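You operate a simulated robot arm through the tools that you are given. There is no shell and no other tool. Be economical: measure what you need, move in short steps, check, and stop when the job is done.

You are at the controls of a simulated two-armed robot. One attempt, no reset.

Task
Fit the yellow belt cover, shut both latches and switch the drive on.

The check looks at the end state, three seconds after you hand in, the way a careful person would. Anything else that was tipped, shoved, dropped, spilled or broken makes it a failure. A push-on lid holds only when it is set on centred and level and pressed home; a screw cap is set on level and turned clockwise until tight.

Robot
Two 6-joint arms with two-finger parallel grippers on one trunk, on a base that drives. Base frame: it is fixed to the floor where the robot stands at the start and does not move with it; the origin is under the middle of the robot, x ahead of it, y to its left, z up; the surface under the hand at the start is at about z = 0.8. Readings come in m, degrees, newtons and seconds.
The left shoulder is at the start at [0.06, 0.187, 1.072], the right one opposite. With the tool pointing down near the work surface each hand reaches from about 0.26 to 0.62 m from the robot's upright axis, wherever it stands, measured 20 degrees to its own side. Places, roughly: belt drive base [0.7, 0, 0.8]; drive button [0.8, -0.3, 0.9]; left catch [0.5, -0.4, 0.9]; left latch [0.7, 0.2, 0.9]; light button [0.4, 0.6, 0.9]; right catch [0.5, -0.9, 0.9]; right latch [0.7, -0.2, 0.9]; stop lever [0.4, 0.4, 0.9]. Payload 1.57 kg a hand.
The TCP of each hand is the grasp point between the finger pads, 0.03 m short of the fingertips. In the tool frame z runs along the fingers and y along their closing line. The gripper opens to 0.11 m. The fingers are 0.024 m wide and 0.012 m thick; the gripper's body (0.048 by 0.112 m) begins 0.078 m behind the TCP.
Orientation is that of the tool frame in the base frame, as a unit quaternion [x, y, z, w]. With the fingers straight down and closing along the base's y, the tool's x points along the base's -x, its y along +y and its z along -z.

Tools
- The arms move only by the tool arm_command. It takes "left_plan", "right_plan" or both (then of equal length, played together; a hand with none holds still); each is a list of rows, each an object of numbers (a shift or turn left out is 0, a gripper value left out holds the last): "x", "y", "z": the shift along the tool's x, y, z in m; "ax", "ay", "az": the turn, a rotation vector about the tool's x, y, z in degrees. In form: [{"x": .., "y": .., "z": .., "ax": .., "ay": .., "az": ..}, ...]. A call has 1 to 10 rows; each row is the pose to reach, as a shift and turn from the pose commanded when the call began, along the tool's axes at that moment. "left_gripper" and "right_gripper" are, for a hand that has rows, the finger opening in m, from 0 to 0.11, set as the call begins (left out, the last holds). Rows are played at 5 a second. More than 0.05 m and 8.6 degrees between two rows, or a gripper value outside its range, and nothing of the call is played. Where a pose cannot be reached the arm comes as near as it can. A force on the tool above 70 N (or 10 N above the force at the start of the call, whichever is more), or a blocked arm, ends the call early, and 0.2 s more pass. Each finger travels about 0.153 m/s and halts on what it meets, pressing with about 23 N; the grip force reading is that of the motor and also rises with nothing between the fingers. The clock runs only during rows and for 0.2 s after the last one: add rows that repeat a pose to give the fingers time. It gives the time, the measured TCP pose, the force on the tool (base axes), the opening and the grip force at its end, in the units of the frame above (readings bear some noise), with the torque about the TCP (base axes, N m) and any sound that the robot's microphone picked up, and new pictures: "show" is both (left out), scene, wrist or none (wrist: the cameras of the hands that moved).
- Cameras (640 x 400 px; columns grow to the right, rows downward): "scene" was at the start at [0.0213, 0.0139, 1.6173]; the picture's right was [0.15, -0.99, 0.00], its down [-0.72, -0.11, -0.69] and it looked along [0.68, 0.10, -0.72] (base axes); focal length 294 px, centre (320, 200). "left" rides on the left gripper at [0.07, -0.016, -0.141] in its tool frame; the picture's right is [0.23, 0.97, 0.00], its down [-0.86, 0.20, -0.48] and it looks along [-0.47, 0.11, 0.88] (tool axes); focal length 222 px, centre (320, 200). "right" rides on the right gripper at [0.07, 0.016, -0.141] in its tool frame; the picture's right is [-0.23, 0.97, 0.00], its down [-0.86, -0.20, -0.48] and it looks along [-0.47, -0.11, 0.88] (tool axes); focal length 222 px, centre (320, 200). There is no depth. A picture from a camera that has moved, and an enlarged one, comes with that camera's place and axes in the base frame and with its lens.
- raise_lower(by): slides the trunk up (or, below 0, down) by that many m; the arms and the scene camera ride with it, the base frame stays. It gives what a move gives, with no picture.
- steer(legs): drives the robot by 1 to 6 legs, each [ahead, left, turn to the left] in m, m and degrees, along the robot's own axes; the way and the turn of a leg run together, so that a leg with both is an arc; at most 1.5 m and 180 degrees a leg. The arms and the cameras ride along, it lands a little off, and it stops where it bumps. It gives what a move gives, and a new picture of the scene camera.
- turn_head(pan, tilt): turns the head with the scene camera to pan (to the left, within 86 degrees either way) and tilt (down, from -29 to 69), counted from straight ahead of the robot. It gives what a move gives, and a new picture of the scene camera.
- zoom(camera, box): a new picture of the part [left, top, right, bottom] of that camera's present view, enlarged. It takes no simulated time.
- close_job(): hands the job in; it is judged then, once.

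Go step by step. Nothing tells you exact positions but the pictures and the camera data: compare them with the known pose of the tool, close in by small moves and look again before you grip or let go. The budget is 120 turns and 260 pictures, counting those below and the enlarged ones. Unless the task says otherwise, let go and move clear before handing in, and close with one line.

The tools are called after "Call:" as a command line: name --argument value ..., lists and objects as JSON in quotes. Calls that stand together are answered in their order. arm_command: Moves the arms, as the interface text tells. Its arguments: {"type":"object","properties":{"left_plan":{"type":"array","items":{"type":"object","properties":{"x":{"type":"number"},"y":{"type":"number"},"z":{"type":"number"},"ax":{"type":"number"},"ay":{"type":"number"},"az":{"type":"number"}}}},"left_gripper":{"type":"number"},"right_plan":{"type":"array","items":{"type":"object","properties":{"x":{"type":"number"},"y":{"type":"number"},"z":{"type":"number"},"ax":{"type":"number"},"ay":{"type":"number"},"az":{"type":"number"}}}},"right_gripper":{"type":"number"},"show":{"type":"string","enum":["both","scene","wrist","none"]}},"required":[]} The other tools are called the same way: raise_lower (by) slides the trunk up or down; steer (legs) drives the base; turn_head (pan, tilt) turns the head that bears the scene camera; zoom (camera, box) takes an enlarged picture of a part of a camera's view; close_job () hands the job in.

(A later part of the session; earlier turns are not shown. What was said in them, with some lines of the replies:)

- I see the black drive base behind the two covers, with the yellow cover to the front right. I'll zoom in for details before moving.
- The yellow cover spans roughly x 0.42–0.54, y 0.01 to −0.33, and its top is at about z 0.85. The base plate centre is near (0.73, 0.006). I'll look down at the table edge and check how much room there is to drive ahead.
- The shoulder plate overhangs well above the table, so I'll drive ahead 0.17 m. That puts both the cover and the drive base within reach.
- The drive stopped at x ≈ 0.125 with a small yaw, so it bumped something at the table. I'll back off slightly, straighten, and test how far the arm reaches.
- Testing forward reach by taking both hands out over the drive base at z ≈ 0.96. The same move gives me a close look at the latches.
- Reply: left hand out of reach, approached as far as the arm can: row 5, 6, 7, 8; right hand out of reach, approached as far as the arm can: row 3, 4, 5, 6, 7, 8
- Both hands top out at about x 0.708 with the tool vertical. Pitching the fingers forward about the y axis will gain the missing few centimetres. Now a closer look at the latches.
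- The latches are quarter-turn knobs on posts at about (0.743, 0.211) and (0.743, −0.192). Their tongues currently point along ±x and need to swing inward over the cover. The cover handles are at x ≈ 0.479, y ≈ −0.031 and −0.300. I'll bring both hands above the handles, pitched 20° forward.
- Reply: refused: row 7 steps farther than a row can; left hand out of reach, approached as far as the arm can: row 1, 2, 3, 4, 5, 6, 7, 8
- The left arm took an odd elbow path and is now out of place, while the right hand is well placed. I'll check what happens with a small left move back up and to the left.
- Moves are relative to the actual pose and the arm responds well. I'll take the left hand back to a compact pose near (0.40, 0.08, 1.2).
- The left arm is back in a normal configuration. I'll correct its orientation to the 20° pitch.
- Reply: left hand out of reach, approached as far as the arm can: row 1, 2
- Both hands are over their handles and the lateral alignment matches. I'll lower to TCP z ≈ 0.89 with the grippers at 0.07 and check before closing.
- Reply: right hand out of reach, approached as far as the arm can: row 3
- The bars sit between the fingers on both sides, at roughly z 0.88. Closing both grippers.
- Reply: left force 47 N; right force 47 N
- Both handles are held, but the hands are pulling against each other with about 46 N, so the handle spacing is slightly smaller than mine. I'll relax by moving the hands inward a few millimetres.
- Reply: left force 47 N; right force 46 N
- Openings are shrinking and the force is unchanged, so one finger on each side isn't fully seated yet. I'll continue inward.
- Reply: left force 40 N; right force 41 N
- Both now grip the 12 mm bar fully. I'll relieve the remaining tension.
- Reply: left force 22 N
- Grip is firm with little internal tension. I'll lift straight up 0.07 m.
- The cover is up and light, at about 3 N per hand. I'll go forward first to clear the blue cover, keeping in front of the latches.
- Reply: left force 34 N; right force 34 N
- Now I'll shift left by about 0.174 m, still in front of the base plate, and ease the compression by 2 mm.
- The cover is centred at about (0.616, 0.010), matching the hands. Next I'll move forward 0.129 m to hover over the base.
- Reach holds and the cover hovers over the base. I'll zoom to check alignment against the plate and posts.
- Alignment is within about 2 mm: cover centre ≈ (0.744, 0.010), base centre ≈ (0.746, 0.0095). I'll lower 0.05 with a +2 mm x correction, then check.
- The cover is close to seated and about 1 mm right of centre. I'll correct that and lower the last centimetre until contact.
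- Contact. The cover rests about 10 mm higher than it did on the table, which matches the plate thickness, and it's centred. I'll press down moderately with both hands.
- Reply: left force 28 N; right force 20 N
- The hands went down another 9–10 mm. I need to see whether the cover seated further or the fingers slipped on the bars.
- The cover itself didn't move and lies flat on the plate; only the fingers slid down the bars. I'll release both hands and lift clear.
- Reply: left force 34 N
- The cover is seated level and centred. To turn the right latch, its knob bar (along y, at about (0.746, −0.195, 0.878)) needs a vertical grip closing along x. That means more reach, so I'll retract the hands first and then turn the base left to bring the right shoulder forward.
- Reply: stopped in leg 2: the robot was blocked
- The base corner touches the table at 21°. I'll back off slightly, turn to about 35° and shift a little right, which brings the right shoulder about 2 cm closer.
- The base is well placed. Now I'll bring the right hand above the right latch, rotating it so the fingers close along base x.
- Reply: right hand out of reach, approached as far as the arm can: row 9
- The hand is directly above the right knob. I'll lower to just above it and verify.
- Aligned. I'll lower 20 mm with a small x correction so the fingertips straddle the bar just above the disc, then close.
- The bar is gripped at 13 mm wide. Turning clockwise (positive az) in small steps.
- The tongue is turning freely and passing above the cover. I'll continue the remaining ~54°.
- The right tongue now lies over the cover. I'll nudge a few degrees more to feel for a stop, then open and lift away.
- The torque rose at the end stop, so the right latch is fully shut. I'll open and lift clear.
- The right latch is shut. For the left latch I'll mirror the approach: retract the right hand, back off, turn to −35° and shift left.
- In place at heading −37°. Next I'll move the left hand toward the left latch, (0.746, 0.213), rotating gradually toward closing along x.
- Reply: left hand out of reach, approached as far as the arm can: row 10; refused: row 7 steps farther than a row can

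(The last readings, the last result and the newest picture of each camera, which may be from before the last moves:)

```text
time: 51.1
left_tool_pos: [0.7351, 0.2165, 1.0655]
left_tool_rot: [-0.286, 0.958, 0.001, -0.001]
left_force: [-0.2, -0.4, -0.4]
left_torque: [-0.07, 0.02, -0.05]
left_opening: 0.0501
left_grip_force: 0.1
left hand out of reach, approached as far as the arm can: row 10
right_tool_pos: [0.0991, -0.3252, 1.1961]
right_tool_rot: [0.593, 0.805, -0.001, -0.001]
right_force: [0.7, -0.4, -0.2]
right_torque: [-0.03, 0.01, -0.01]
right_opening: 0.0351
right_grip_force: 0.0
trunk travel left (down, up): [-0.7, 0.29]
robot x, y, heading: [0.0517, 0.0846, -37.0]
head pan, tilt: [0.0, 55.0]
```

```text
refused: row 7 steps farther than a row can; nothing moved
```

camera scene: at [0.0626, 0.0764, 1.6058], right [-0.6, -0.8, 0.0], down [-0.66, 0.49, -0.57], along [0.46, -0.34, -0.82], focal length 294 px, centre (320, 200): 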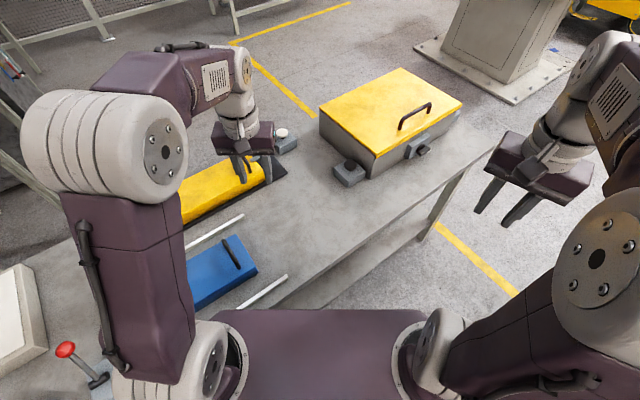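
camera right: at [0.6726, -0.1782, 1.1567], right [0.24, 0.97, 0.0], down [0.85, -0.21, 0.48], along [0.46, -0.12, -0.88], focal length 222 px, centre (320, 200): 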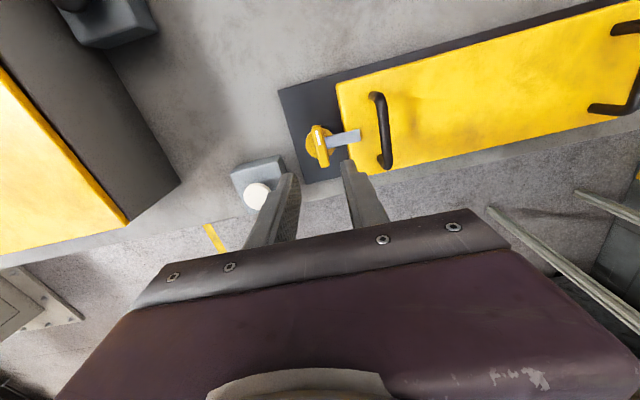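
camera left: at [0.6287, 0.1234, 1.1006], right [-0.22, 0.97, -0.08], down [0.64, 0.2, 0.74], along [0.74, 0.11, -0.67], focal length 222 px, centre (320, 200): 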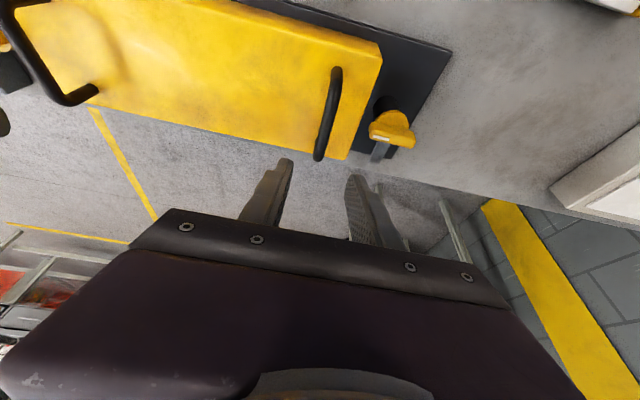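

Call:
arm_command --left_plan '[{"az": -8, "z": 0.02}, {"az": -16, "z": 0.04}, {"az": -24, "z": 0.05}, {"az": -32, "z": 0.05}, {"az": -40, "z": 0.05}, {"az": -48, "z": 0.05}, {"az": -56, "z": 0.05}, {"az": -56.8, "z": 0.05}]' --show "both"

```text
time: 52.9
left_tool_pos: [0.7347, 0.2127, 1.0172]
left_tool_rot: [-0.707, 0.707, 0.001, -0.001]
left_force: [0.9, 0.4, 0.8]
left_torque: [0.0, 0.0, 0.01]
left_opening: 0.0501
left_grip_force: 0.0
right_tool_pos: [0.099, -0.3256, 1.1956]
right_tool_rot: [0.593, 0.805, 0.0, -0.002]
right_force: [-0.8, 0.0, 0.3]
right_torque: [0.02, -0.01, 0.01]
right_opening: 0.035
right_grip_force: 0.1
trunk travel left (down, up): [-0.7, 0.29]
robot x, y, heading: [0.0545, 0.08, -36.8]
head pan, tilt: [0.0, 55.0]
camera scene: at [0.0632, 0.0778, 1.6059], right [-0.6, -0.8, 0.0], down [-0.66, 0.49, -0.57], along [0.46, -0.34, -0.82], focal length 294 px, centre (320, 200)
camera left: at [0.7515, 0.1425, 1.1591], right [-0.97, -0.23, 0.0], down [-0.2, 0.85, 0.48], along [-0.11, 0.47, -0.88], focal length 222 px, centre (320, 200)
```

scene: 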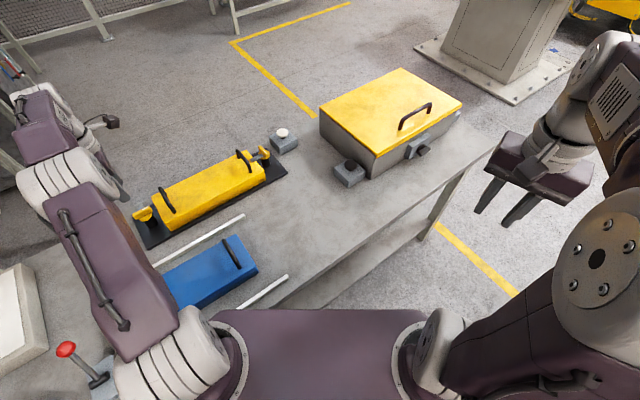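
left: 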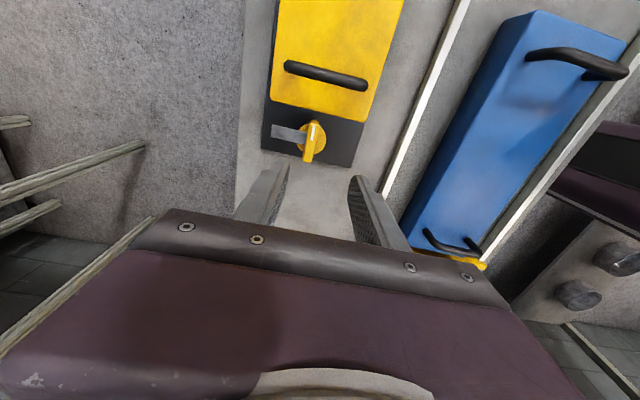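

Left hand is oriented correctly. I'll lower to just above the knob with the x correction.

Call:
arm_command --left_plan '[{"y": -0.004, "x": -0.001, "z": 0.03}, {"y": -0.008, "x": -0.001, "z": 0.06}, {"y": -0.0115, "x": -0.001, "z": 0.09}, {"y": -0.0115, "x": -0.001, "z": 0.09}]' --show "none"

Call:
zoom --camera "left" --box '[220, 80, 420, 240]'

```text
time: 53.9
left_tool_pos: [0.7465, 0.2139, 0.9274]
left_tool_rot: [-0.706, 0.708, 0.0, -0.001]
left_force: [-0.1, 0.4, 0.2]
left_torque: [-0.01, -0.04, -0.03]
left_opening: 0.05
left_grip_force: 0.0
right_tool_pos: [0.099, -0.3265, 1.1965]
right_tool_rot: [0.594, 0.804, 0.0, -0.001]
right_force: [0.3, -0.5, 0.2]
right_torque: [-0.01, 0.02, 0.03]
right_opening: 0.0351
right_grip_force: 0.0
trunk travel left (down, up): [-0.7, 0.29]
robot x, y, heading: [0.0502, 0.0831, -37.1]
head pan, tilt: [0.0, 55.0]
```

```text
2.50 times, centred on (320, 160) of left
camera zoom: at [0.7625, 0.1427, 1.0698], right [-0.97, -0.23, 0.0], down [-0.2, 0.85, 0.48], along [-0.11, 0.47, -0.88], focal length 555 px, centre (320, 300)
```

zoom: 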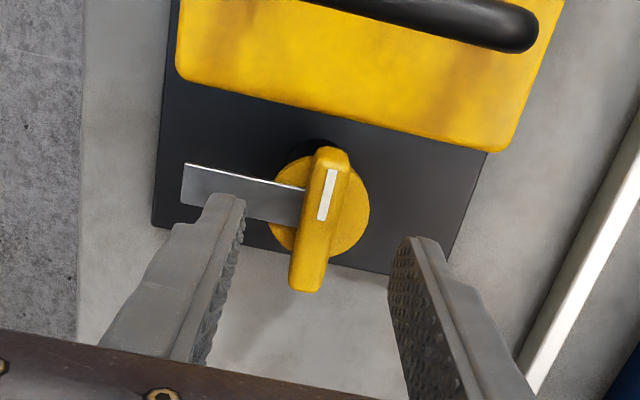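

Aligned. Lowering to the grip height and closing on the bar.

Call:
arm_command --left_plan '[{"x": 0.0015, "z": 0.008}, {"x": 0.0015, "z": 0.015}, {"x": 0.0015, "z": 0.0215}]' --show "none"

Call:
arm_command --left_plan '[{"z": 0}, {"z": 0}, {"z": 0}]' --left_gripper 0 --show "none"

Call:
zoom --camera "left" --box '[220, 80, 420, 240]'

```text
time: 54.7
left_tool_pos: [0.7474, 0.2115, 0.9055]
left_tool_rot: [-0.707, 0.707, -0.001, -0.001]
left_force: [1.2, 0.8, -0.2]
left_torque: [0.01, -0.01, -0.02]
left_opening: 0.0499
left_grip_force: 0.1
right_tool_pos: [0.0991, -0.3258, 1.1959]
right_tool_rot: [0.594, 0.805, 0.0, -0.001]
right_force: [0.2, 0.7, 0.1]
right_torque: [0.0, -0.02, 0.0]
right_opening: 0.0352
right_grip_force: 0.0
trunk travel left (down, up): [-0.7, 0.29]
robot x, y, heading: [0.0507, 0.084, -36.8]
head pan, tilt: [0.0, 55.0]
```

```text
time: 55.5
left_tool_pos: [0.7467, 0.2121, 0.9053]
left_tool_rot: [-0.707, 0.708, 0.0, 0.0]
left_force: [-0.4, -0.8, -1.2]
left_torque: [0.13, -0.03, 0.0]
left_opening: 0.0128
left_grip_force: 30.2
right_tool_pos: [0.1005, -0.3255, 1.1962]
right_tool_rot: [0.594, 0.805, -0.001, -0.001]
right_force: [-0.4, -0.1, 0.7]
right_torque: [-0.02, 0.02, 0.0]
right_opening: 0.035
right_grip_force: 0.2
trunk travel left (down, up): [-0.7, 0.29]
robot x, y, heading: [0.0516, 0.0834, -36.7]
head pan, tilt: [0.0, 55.0]
```

```text
2.50 times, centred on (320, 160) of left
camera zoom: at [0.7632, 0.1418, 1.0475], right [-0.97, -0.23, 0.0], down [-0.2, 0.85, 0.48], along [-0.11, 0.47, -0.88], focal length 555 px, centre (320, 300)
```

zoom: 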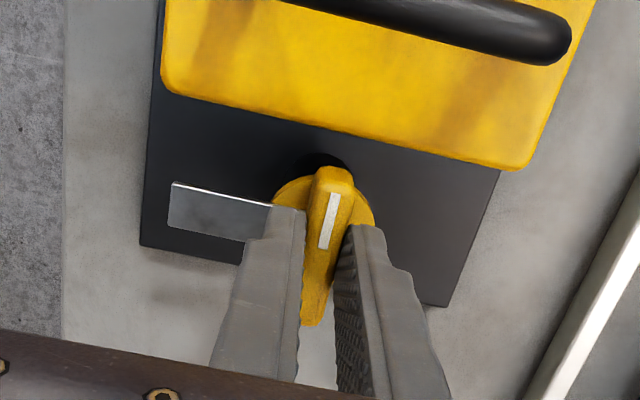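

The bar is gripped. I'll turn clockwise in small steps, watching the torque.

Call:
arm_command --left_plan '[{"az": 6}, {"az": 12}, {"az": 18}, {"az": 24}, {"az": 30}, {"az": 36}]' --show "none"

Call:
zoom --camera "left" --box '[220, 80, 420, 240]'

```text
time: 56.9
left_tool_pos: [0.7453, 0.2122, 0.9035]
left_tool_rot: [-0.453, 0.892, 0.001, 0.0]
left_force: [-4.9, 2.6, -1.7]
left_torque: [0.72, -0.37, 0.03]
left_opening: 0.0128
left_grip_force: 29.6
right_tool_pos: [0.0987, -0.3248, 1.1955]
right_tool_rot: [0.594, 0.805, 0.001, 0.0]
right_force: [-0.5, 0.1, 0.4]
right_torque: [0.01, 0.02, 0.0]
right_opening: 0.0349
right_grip_force: 0.2
trunk travel left (down, up): [-0.7, 0.29]
robot x, y, heading: [0.0513, 0.0832, -36.6]
head pan, tilt: [0.0, 55.0]
```

```text
2.50 times, centred on (320, 160) of left
camera zoom: at [0.7178, 0.146, 1.0475], right [-0.92, 0.39, 0.0], down [0.34, 0.81, 0.48], along [0.19, 0.44, -0.88], focal length 555 px, centre (320, 300)
```

zoom: 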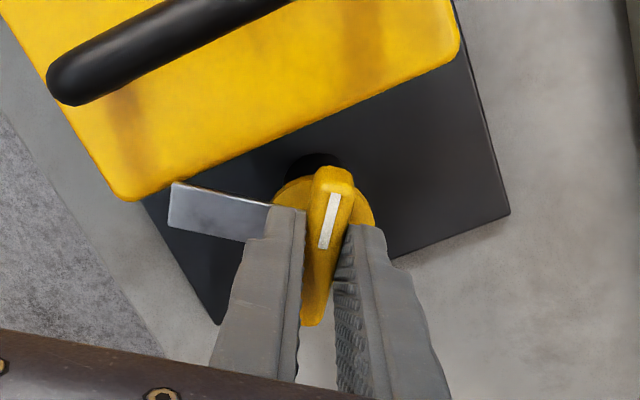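

Call:
arm_command --left_plan '[{"az": 6}, {"az": 12}, {"az": 18}, {"az": 24}, {"az": 30}, {"az": 36}, {"az": 42}, {"az": 48}, {"az": 54}, {"az": 57}]' --show "none"

Call:
zoom --camera "left" --box '[220, 80, 420, 240]'

```text
time: 59.1
left_tool_pos: [0.7454, 0.2133, 0.9057]
left_tool_rot: [0.025, 1.0, -0.001, 0.0]
left_force: [-9.9, 11.9, -7.6]
left_torque: [0.48, 0.03, 0.85]
left_opening: 0.0138
left_grip_force: 30.4
right_tool_pos: [0.0986, -0.3229, 1.1959]
right_tool_rot: [0.594, 0.805, -0.001, 0.0]
right_force: [-0.5, 0.9, 0.6]
right_torque: [0.01, -0.01, 0.0]
right_opening: 0.0352
right_grip_force: 0.0
trunk travel left (down, up): [-0.7, 0.29]
robot x, y, heading: [0.0501, 0.08, -36.8]
head pan, tilt: [0.0, 55.0]
```

```text
2.50 times, centred on (320, 160) of left
camera zoom: at [0.6748, 0.2012, 1.0476], right [-0.18, 0.98, 0.0], down [0.86, 0.15, 0.48], along [0.47, 0.08, -0.88], focal length 555 px, centre (320, 300)
```

zoom: 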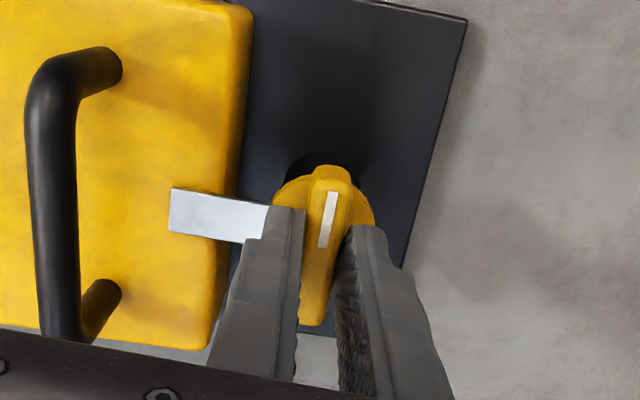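

The torque rose at the stop, so the left latch is shut. I'll release, lift and retract, then reposition the base so the right hand can reach the drive button.

Call:
arm_command --left_plan '[{"az": -3}, {"az": -3}]' --left_gripper 0.035 --show "none"

Call:
arm_command --left_plan '[{"z": -0.03}, {"z": -0.07}, {"z": -0.11}, {"x": 0.03, "z": -0.13}, {"x": 0.07, "z": -0.15}, {"x": 0.11, "y": -0.01, "z": -0.17}, {"x": 0.15, "y": -0.03, "z": -0.19}, {"x": 0.19, "y": -0.05, "z": -0.21}, {"x": 0.225, "y": -0.06, "z": -0.23}]' --show "none"

Call:
steer --legs '[[-0.08, 0, 0], [0, 0, 75], [-0.127, -0.269, 0]]'

```text
time: 59.7
left_tool_pos: [0.7458, 0.2127, 0.9059]
left_tool_rot: [0.001, 1.0, 0.0, 0.001]
left_force: [1.3, 0.1, 0.3]
left_torque: [-0.03, 0.01, -0.02]
left_opening: 0.0349
left_grip_force: 0.2
right_tool_pos: [0.0995, -0.3242, 1.196]
right_tool_rot: [0.593, 0.805, 0.0, 0.0]
right_force: [-0.7, 0.1, 0.1]
right_torque: [0.0, 0.01, -0.01]
right_opening: 0.0349
right_grip_force: 0.1
trunk travel left (down, up): [-0.7, 0.29]
robot x, y, heading: [0.0544, 0.0815, -36.9]
head pan, tilt: [0.0, 55.0]
```

```text
time: 61.7
left_tool_pos: [0.5188, 0.1494, 1.1332]
left_tool_rot: [0.001, 1.0, 0.001, 0.0]
left_force: [0.2, -0.3, 0.0]
left_torque: [0.01, -0.03, -0.01]
left_opening: 0.0349
left_grip_force: 0.0
right_tool_pos: [0.0963, -0.3259, 1.196]
right_tool_rot: [0.593, 0.805, 0.0, 0.0]
right_force: [0.7, -0.4, 0.6]
right_torque: [0.01, 0.02, 0.0]
right_opening: 0.0349
right_grip_force: 0.0
trunk travel left (down, up): [-0.7, 0.29]
robot x, y, heading: [0.0506, 0.0872, -36.9]
head pan, tilt: [0.0, 55.0]
```

```text
time: 67.6
left_tool_pos: [0.1169, 0.3116, 1.1338]
left_tool_rot: [-0.606, 0.796, 0.0, -0.001]
left_force: [0.9, -0.2, 0.2]
left_torque: [0.01, 0.0, -0.01]
left_opening: 0.0352
left_grip_force: 0.1
right_tool_pos: [0.4633, -0.2221, 1.1958]
right_tool_rot: [-0.015, 1.0, -0.001, -0.001]
right_force: [0.4, 1.4, 0.0]
right_torque: [0.02, 0.0, 0.01]
right_opening: 0.035
right_grip_force: 0.0
trunk travel left (down, up): [-0.7, 0.29]
robot x, y, heading: [0.057, -0.1569, 37.5]
head pan, tilt: [0.0, 55.0]
camera scene: at [0.0674, -0.1489, 1.6058], right [0.61, -0.79, 0.0], down [-0.65, -0.5, -0.57], along [0.45, 0.35, -0.82], focal length 294 px, centre (320, 200)
```

scene: 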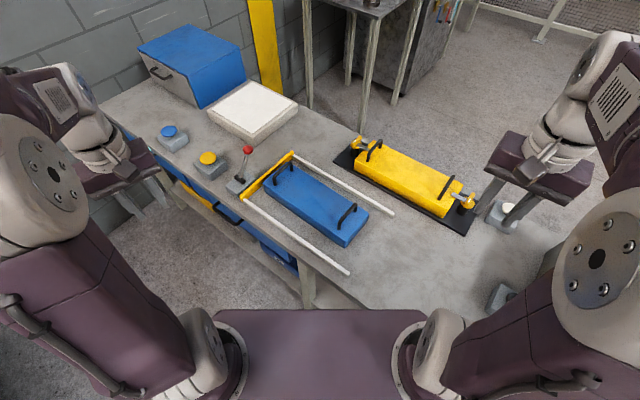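

Both latches look shut from here. I'll close the right gripper and take the hand toward the white drive button, pitched 20° forward.

Call:
arm_command --right_plan '[{"x": -0.03, "y": -0.01, "z": 0.01, "ay": -3}, {"x": -0.065, "y": -0.02, "z": 0.02, "ay": -6}, {"x": -0.1, "y": -0.03, "z": 0.04, "ay": -9}, {"x": -0.135, "y": -0.04, "z": 0.06, "ay": -12}, {"x": -0.17, "y": -0.05, "z": 0.08, "ay": -15}, {"x": -0.205, "y": -0.06, "z": 0.1, "ay": -18}, {"x": -0.235, "y": -0.07, "z": 0.12, "ay": -20}, {"x": -0.255, "y": -0.08, "z": 0.14, "ay": -20}]' --right_gripper 0 --show "both"

```text
time: 69.4
left_tool_pos: [0.1176, 0.311, 1.1333]
left_tool_rot: [-0.605, 0.797, 0.0, 0.0]
left_force: [0.1, 0.2, -0.4]
left_torque: [0.03, 0.03, 0.04]
left_opening: 0.035
left_grip_force: 0.1
right_tool_pos: [0.7229, -0.2932, 1.0547]
right_tool_rot: [-0.015, 0.985, 0.003, 0.173]
right_force: [0.9, 0.4, -0.5]
right_torque: [0.05, 0.04, 0.01]
right_opening: 0.0001
right_grip_force: 21.7
trunk travel left (down, up): [-0.7, 0.29]
robot x, y, heading: [0.0581, -0.1578, 37.7]
head pan, tilt: [0.0, 55.0]
camera scene: at [0.0689, -0.1502, 1.6059], right [0.61, -0.79, 0.0], down [-0.65, -0.5, -0.57], along [0.45, 0.35, -0.82], focal length 294 px, centre (320, 200)
camera right: at [0.6071, -0.2808, 1.1638], right [0.18, 0.98, 0.08], down [0.65, -0.18, 0.74], along [0.74, -0.09, -0.67], focal length 222 px, centre (320, 200)
```

scene: 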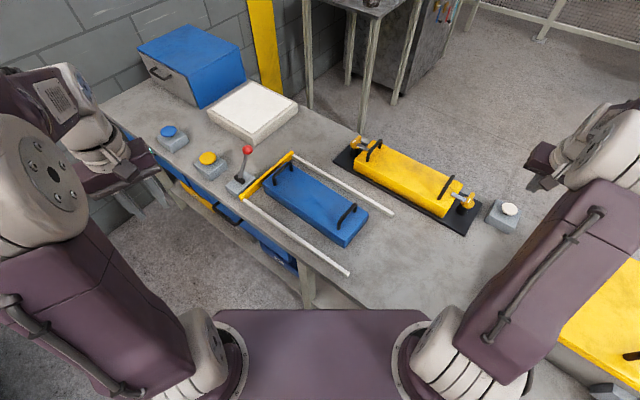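
right: 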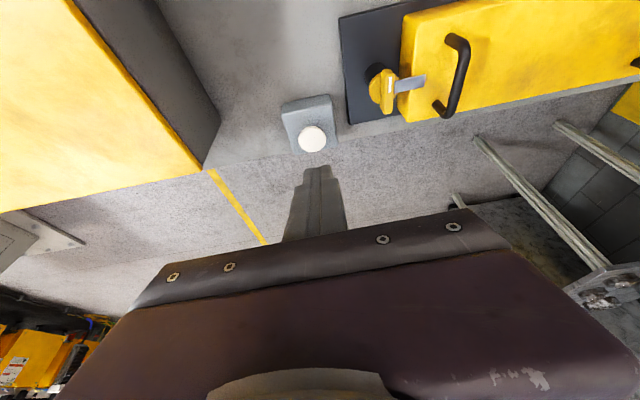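

The button top is at about (0.783, −0.302, 0.885). I'll bring the closed fingertips to about 2 cm above it.

Call:
arm_command --right_plan '[{"x": 0, "y": -0.003, "z": 0.04}, {"x": -0.003, "y": -0.006, "z": 0.08}, {"x": -0.005, "y": -0.009, "z": 0.11}, {"x": -0.0053, "y": -0.009, "z": 0.13}]' --show "wrist"

Call:
zoom --camera "right" --box '[220, 80, 420, 240]'

Call:
zoom --camera "scene" --box '[420, 140, 580, 260]'

```text
time: 70.4
left_tool_pos: [0.1163, 0.3109, 1.1327]
left_tool_rot: [-0.605, 0.796, 0.001, -0.001]
left_force: [-0.2, -0.2, -0.3]
left_torque: [0.0, 0.02, -0.03]
left_opening: 0.0351
left_grip_force: 0.1
right_tool_pos: [0.7694, -0.3017, 0.9357]
right_tool_rot: [-0.015, 0.985, 0.002, 0.173]
right_force: [0.2, 0.4, -0.1]
right_torque: [-0.03, 0.07, -0.01]
right_opening: 0.0001
right_grip_force: 21.3
trunk travel left (down, up): [-0.7, 0.29]
robot x, y, heading: [0.055, -0.1605, 37.8]
head pan, tilt: [0.0, 55.0]
camera right: at [0.6545, -0.2879, 1.0443], right [0.18, 0.98, 0.08], down [0.65, -0.18, 0.74], along [0.74, -0.09, -0.67], focal length 222 px, centre (320, 200)
```

right: 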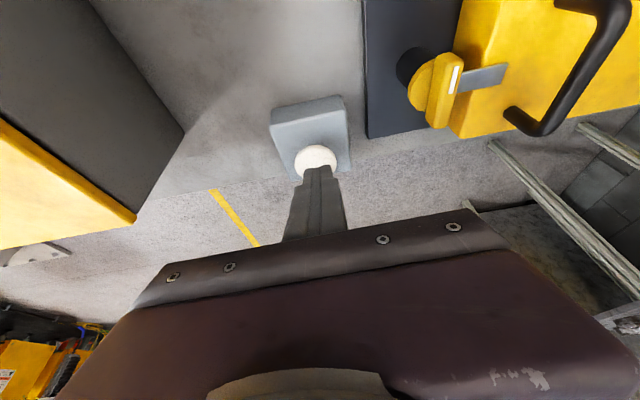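

```text
2.50 times, centred on (320, 160) of right
camera zoom: at [0.6545, -0.2879, 1.0443], right [0.18, 0.98, 0.08], down [0.65, -0.18, 0.74], along [0.74, -0.09, -0.67], focal length 555 px, centre (320, 300)
```

zoom: 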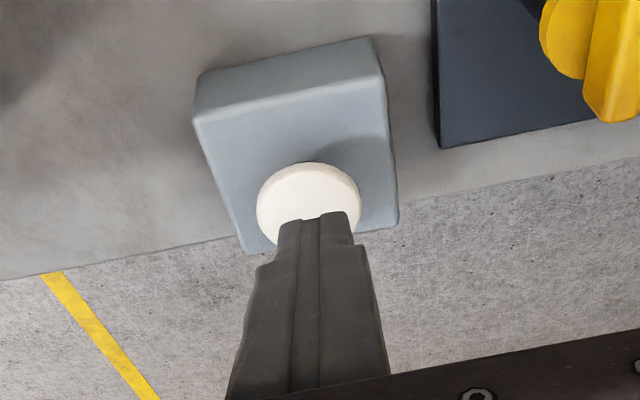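

```text
3.33 times, centred on (500, 200) of scene
camera zoom: at [0.0685, -0.1497, 1.6059], right [0.61, -0.79, 0.0], down [-0.65, -0.5, -0.57], along [0.45, 0.35, -0.82], focal length 982 px, centre (-280, 200)
```

zoom: 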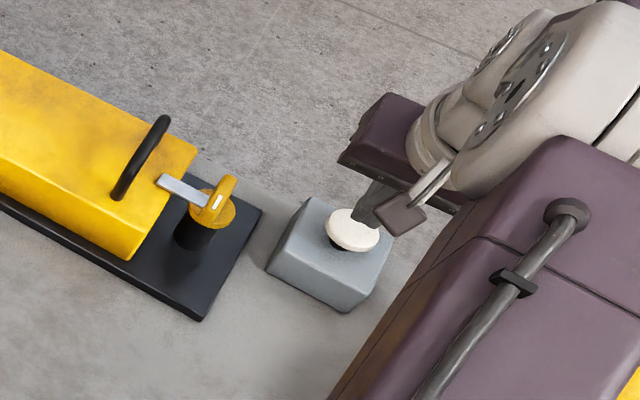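

The tip is above the button. I'll press straight down in small steps, watching force and sound.

Call:
arm_command --right_plan '[{"x": 0.0041, "z": 0.0113}, {"x": 0.0055, "z": 0.015}, {"x": 0.0068, "z": 0.0188}, {"x": 0.0082, "z": 0.0226}]' --show "none"

Call:
zoom --camera "scene" --box '[420, 140, 580, 260]'

```text
time: 71.4
left_tool_pos: [0.1173, 0.3112, 1.1334]
left_tool_rot: [-0.605, 0.796, 0.001, -0.001]
left_force: [0.1, -0.2, 0.3]
left_torque: [-0.03, 0.03, 0.01]
left_opening: 0.0352
left_grip_force: 0.0
right_tool_pos: [0.7686, -0.3013, 0.9112]
right_tool_rot: [-0.016, 0.985, 0.003, 0.173]
right_force: [-0.5, -0.8, 0.6]
right_torque: [-0.01, 0.04, 0.0]
right_opening: 0.0
right_grip_force: 21.5
trunk travel left (down, up): [-0.7, 0.29]
robot x, y, heading: [0.0544, -0.1607, 37.9]
head pan, tilt: [0.0, 55.0]
```

```text
3.33 times, centred on (500, 200) of scene
camera zoom: at [0.0676, -0.1497, 1.6059], right [0.61, -0.79, 0.0], down [-0.65, -0.5, -0.57], along [0.45, 0.35, -0.82], focal length 982 px, centre (-280, 200)
```

zoom: 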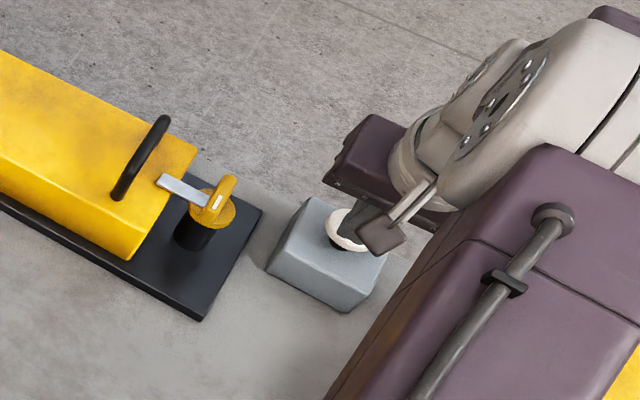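

No contact yet (tip at about z 0.883). Continuing down in small steps.

Call:
arm_command --right_plan '[{"x": 0.001, "z": 0.0028}, {"x": 0.002, "z": 0.0056}, {"x": 0.0031, "z": 0.0085}, {"x": 0.0041, "z": 0.0113}]' --show "wrist"

```text
time: 72.4
left_tool_pos: [0.1163, 0.3104, 1.1331]
left_tool_rot: [-0.605, 0.796, 0.0, 0.0]
left_force: [0.1, -0.4, 0.4]
left_torque: [-0.02, 0.02, -0.03]
left_opening: 0.0349
left_grip_force: 0.0
right_tool_pos: [0.7697, -0.3013, 0.8998]
right_tool_rot: [-0.016, 0.985, 0.003, 0.172]
right_force: [-0.7, -0.8, -0.3]
right_torque: [0.0, 0.01, 0.02]
right_opening: 0.0
right_grip_force: 21.4
trunk travel left (down, up): [-0.7, 0.29]
robot x, y, heading: [0.0567, -0.1568, 37.6]
head pan, tilt: [0.0, 55.0]
camera right: at [0.6544, -0.2885, 1.0083], right [0.18, 0.98, 0.08], down [0.65, -0.18, 0.74], along [0.74, -0.09, -0.67], focal length 222 px, centre (320, 200)
```

right: 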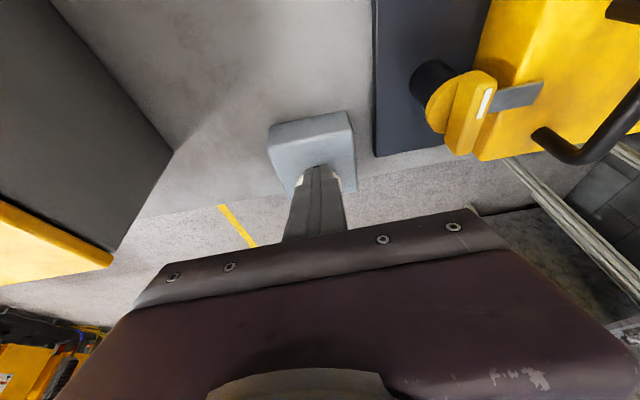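

Call:
zoom --camera "right" --box '[250, 90, 390, 220]'

Call:
zoom --camera "scene" --box '[470, 170, 550, 230]'

```text
3.08 times, centred on (320, 155) of right
camera zoom: at [0.6544, -0.2885, 1.0083], right [0.18, 0.98, 0.08], down [0.65, -0.18, 0.74], along [0.74, -0.09, -0.67], focal length 684 px, centre (320, 338)
```

zoom: 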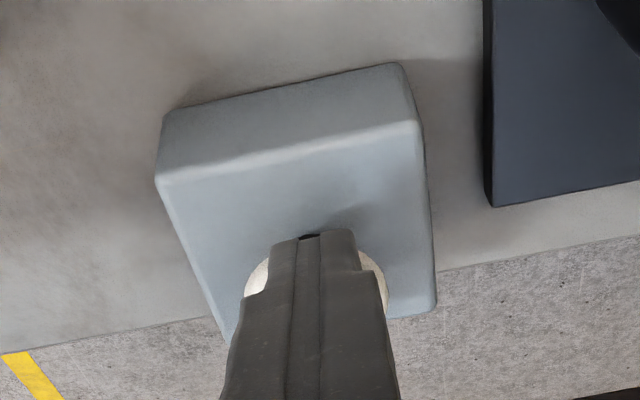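

```text
6.67 times, centred on (510, 200) of scene
camera zoom: at [0.0674, -0.1496, 1.6059], right [0.61, -0.79, 0.0], down [-0.65, -0.5, -0.57], along [0.45, 0.35, -0.82], focal length 1963 px, centre (-947, 200)
```

zoom: 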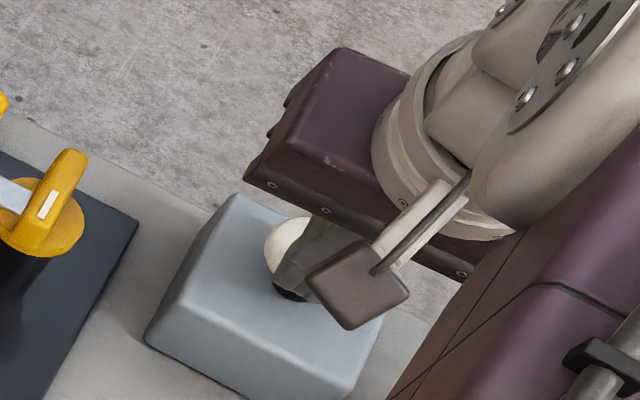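

Re-triangulating from the closer views puts the cap at about (0.796, −0.302, 0.865), so the tip is about 1.5 cm short. I'll raise, move forward and look again.

Call:
arm_command --right_plan '[{"x": -0.0041, "z": -0.0113}, {"x": -0.0068, "z": -0.0188}, {"x": -0.0219, "z": -0.0133}, {"x": -0.0219, "z": -0.0133}]' --show "none"

Call:
zoom --camera "right" --box '[250, 90, 390, 220]'

Call:
zoom --camera "scene" --box '[470, 170, 550, 230]'

```text
time: 73.4
left_tool_pos: [0.1158, 0.3119, 1.1335]
left_tool_rot: [-0.606, 0.796, 0.0, -0.001]
left_force: [-0.1, -0.2, -0.2]
left_torque: [-0.01, -0.01, -0.01]
left_opening: 0.035
left_grip_force: 0.0
right_tool_pos: [0.7844, -0.3027, 0.9194]
right_tool_rot: [-0.016, 0.985, 0.002, 0.174]
right_force: [0.1, 0.5, -0.5]
right_torque: [0.01, 0.01, -0.05]
right_opening: 0.0
right_grip_force: 21.1
trunk travel left (down, up): [-0.7, 0.29]
robot x, y, heading: [0.059, -0.1581, 37.6]
head pan, tilt: [0.0, 55.0]
```

```text
3.08 times, centred on (320, 155) of right
camera zoom: at [0.6694, -0.289, 1.0285], right [0.18, 0.98, 0.08], down [0.65, -0.18, 0.74], along [0.74, -0.09, -0.67], focal length 684 px, centre (320, 338)
```

zoom: 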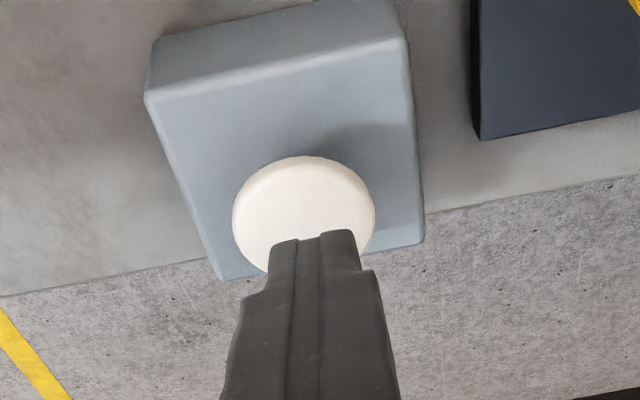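

```text
6.67 times, centred on (510, 200) of scene
camera zoom: at [0.0666, -0.1495, 1.6059], right [0.61, -0.79, 0.0], down [-0.65, -0.5, -0.57], along [0.45, 0.35, -0.82], focal length 1963 px, centre (-947, 200)
```

zoom: 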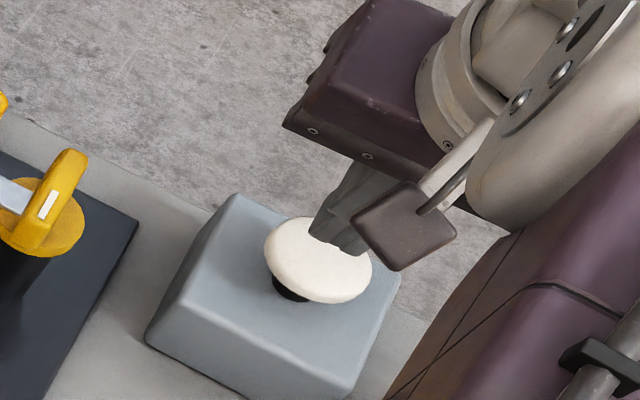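

Now the tip is right over the cap centre. Pressing straight down.

Call:
arm_command --right_plan '[{"x": 0.0041, "z": 0.0113}, {"x": 0.0058, "z": 0.016}, {"x": 0.0068, "z": 0.0188}, {"x": 0.0079, "z": 0.0216}, {"x": 0.0089, "z": 0.0244}]' --show "none"

Call:
zoom --camera "scene" --box '[470, 170, 550, 230]'

```text
time: 74.6
left_tool_pos: [0.1157, 0.3121, 1.1344]
left_tool_rot: [-0.605, 0.796, 0.001, 0.0]
left_force: [-0.8, -0.2, -0.5]
left_torque: [-0.02, 0.03, 0.01]
left_opening: 0.0351
left_grip_force: 0.0
right_tool_pos: [0.784, -0.3021, 0.8942]
right_tool_rot: [-0.015, 0.985, 0.001, 0.174]
right_force: [-2.5, 0.9, 3.8]
right_torque: [0.03, 0.07, 0.01]
right_opening: 0.0
right_grip_force: 21.3
trunk travel left (down, up): [-0.7, 0.29]
robot x, y, heading: [0.0575, -0.1563, 37.6]
head pan, tilt: [0.0, 55.0]
```

```text
6.67 times, centred on (510, 200) of scene
camera zoom: at [0.0661, -0.1493, 1.6059], right [0.61, -0.79, 0.0], down [-0.65, -0.5, -0.57], along [0.45, 0.35, -0.82], focal length 1963 px, centre (-947, 200)
```

zoom: 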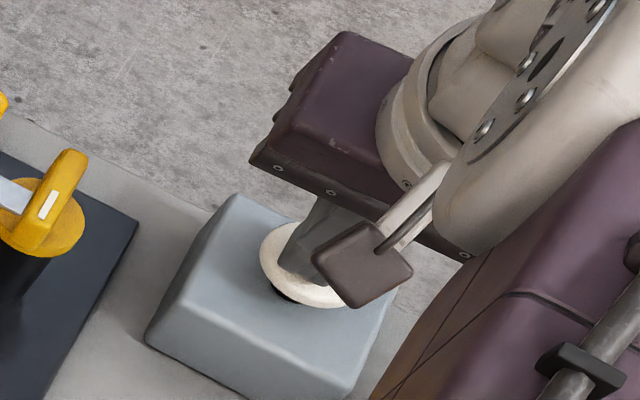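

Contact at about 4 N and the cap is starting to go down. Pressing further.

Call:
arm_command --right_plan '[{"x": 0.0007, "z": 0.0019}, {"x": 0.0014, "z": 0.0038}, {"x": 0.0021, "z": 0.0056}, {"x": 0.0024, "z": 0.0066}]' --show "none"

Call:
zoom --camera "scene" --box '[470, 170, 550, 230]'

```text
time: 75.6
left_tool_pos: [0.1141, 0.3119, 1.1338]
left_tool_rot: [-0.605, 0.796, 0.0, 0.0]
left_force: [0.3, 0.3, -0.1]
left_torque: [0.0, 0.01, -0.01]
left_opening: 0.0351
left_grip_force: 0.1
right_tool_pos: [0.7845, -0.3023, 0.8877]
right_tool_rot: [-0.016, 0.985, 0.002, 0.174]
right_force: [-2.2, -0.7, 7.5]
right_torque: [-0.05, 0.02, 0.0]
right_opening: 0.0001
right_grip_force: 20.6
trunk travel left (down, up): [-0.7, 0.29]
robot x, y, heading: [0.0554, -0.1621, 37.7]
head pan, tilt: [0.0, 55.0]
heard: click
```

```text
6.67 times, centred on (510, 200) of scene
camera zoom: at [0.065, -0.1493, 1.6059], right [0.61, -0.79, 0.0], down [-0.65, -0.5, -0.57], along [0.45, 0.35, -0.82], focal length 1963 px, centre (-947, 200)
```

zoom: 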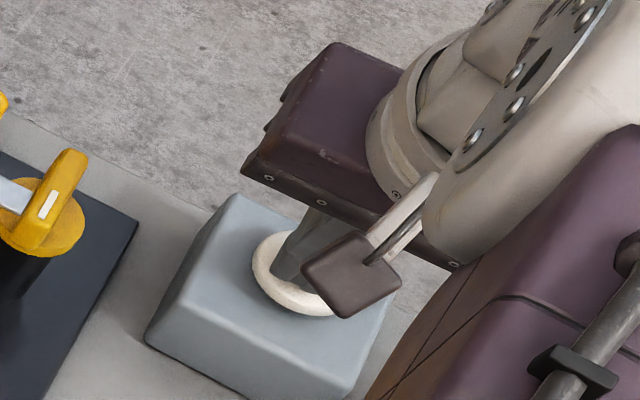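

A click was heard, so the button switched. I'll lift off and retract the right hand, then look at the final state.

Call:
arm_command --right_plan '[{"x": -0.007, "z": -0.0188}, {"x": -0.017, "z": -0.047}, {"x": -0.027, "z": -0.075}, {"x": 0.01, "z": -0.1}, {"x": 0.05, "z": -0.12}]' --show "both"

Call:
zoom --camera "scene" --box '[320, 120, 540, 260]'

```text
time: 76.8
left_tool_pos: [0.1155, 0.3113, 1.1332]
left_tool_rot: [-0.605, 0.796, 0.0, 0.0]
left_force: [0.1, -0.3, -0.2]
left_torque: [0.01, 0.01, 0.01]
left_opening: 0.0353
left_grip_force: 0.0
right_tool_pos: [0.6968, -0.3012, 0.9841]
right_tool_rot: [-0.015, 0.985, 0.002, 0.174]
right_force: [-0.7, 0.2, 1.0]
right_torque: [-0.01, 0.01, -0.02]
right_opening: 0.0
right_grip_force: 20.8
trunk travel left (down, up): [-0.7, 0.29]
robot x, y, heading: [0.0552, -0.1606, 38.0]
head pan, tilt: [0.0, 55.0]
camera scene: at [0.0647, -0.1494, 1.6058], right [0.61, -0.79, 0.0], down [-0.65, -0.5, -0.57], along [0.45, 0.35, -0.82], focal length 294 px, centre (320, 200)
camera right: at [0.5811, -0.2878, 1.0927], right [0.18, 0.98, 0.08], down [0.64, -0.18, 0.74], along [0.74, -0.09, -0.66], focal length 222 px, centre (320, 200)
```

scene: 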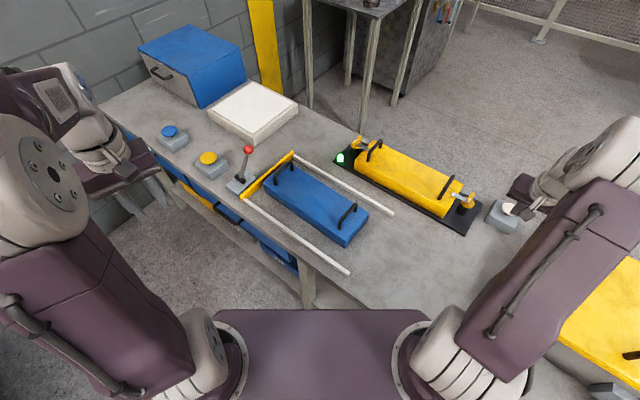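
right: 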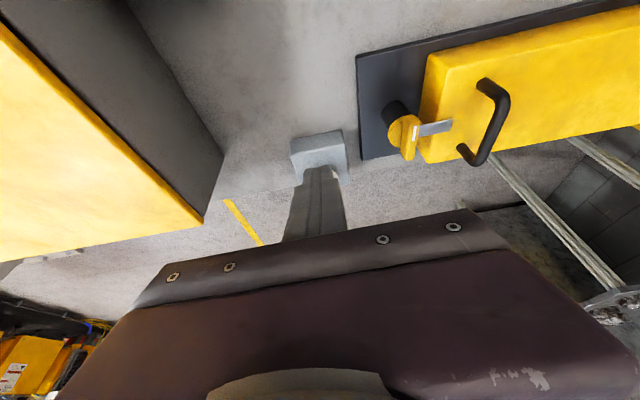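

```text
2.86 times, centred on (430, 190) of scene
camera zoom: at [0.0647, -0.1494, 1.6058], right [0.61, -0.79, 0.0], down [-0.65, -0.5, -0.57], along [0.45, 0.35, -0.82], focal length 842 px, centre (6, 229)
```

zoom: 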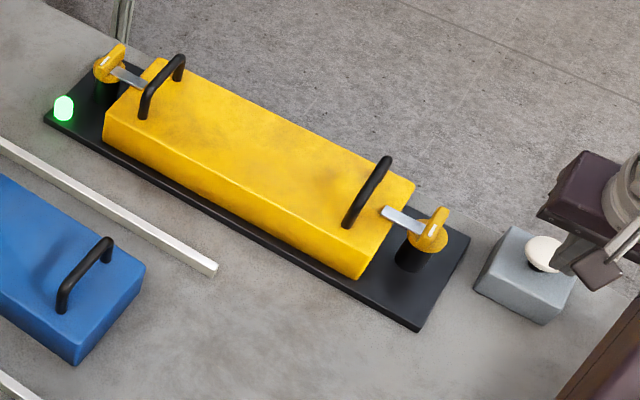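

The green lamp is lit, the yellow cover is seated with both tongues over it, and both hands are clear of everything. Handing in.

Call:
close_job

```text
The job is handed in.
```

The yellow belt cover is fitted on the drive base, both latches are turned to their stops, and the drive is on: the button clicked and the green lamp lit.
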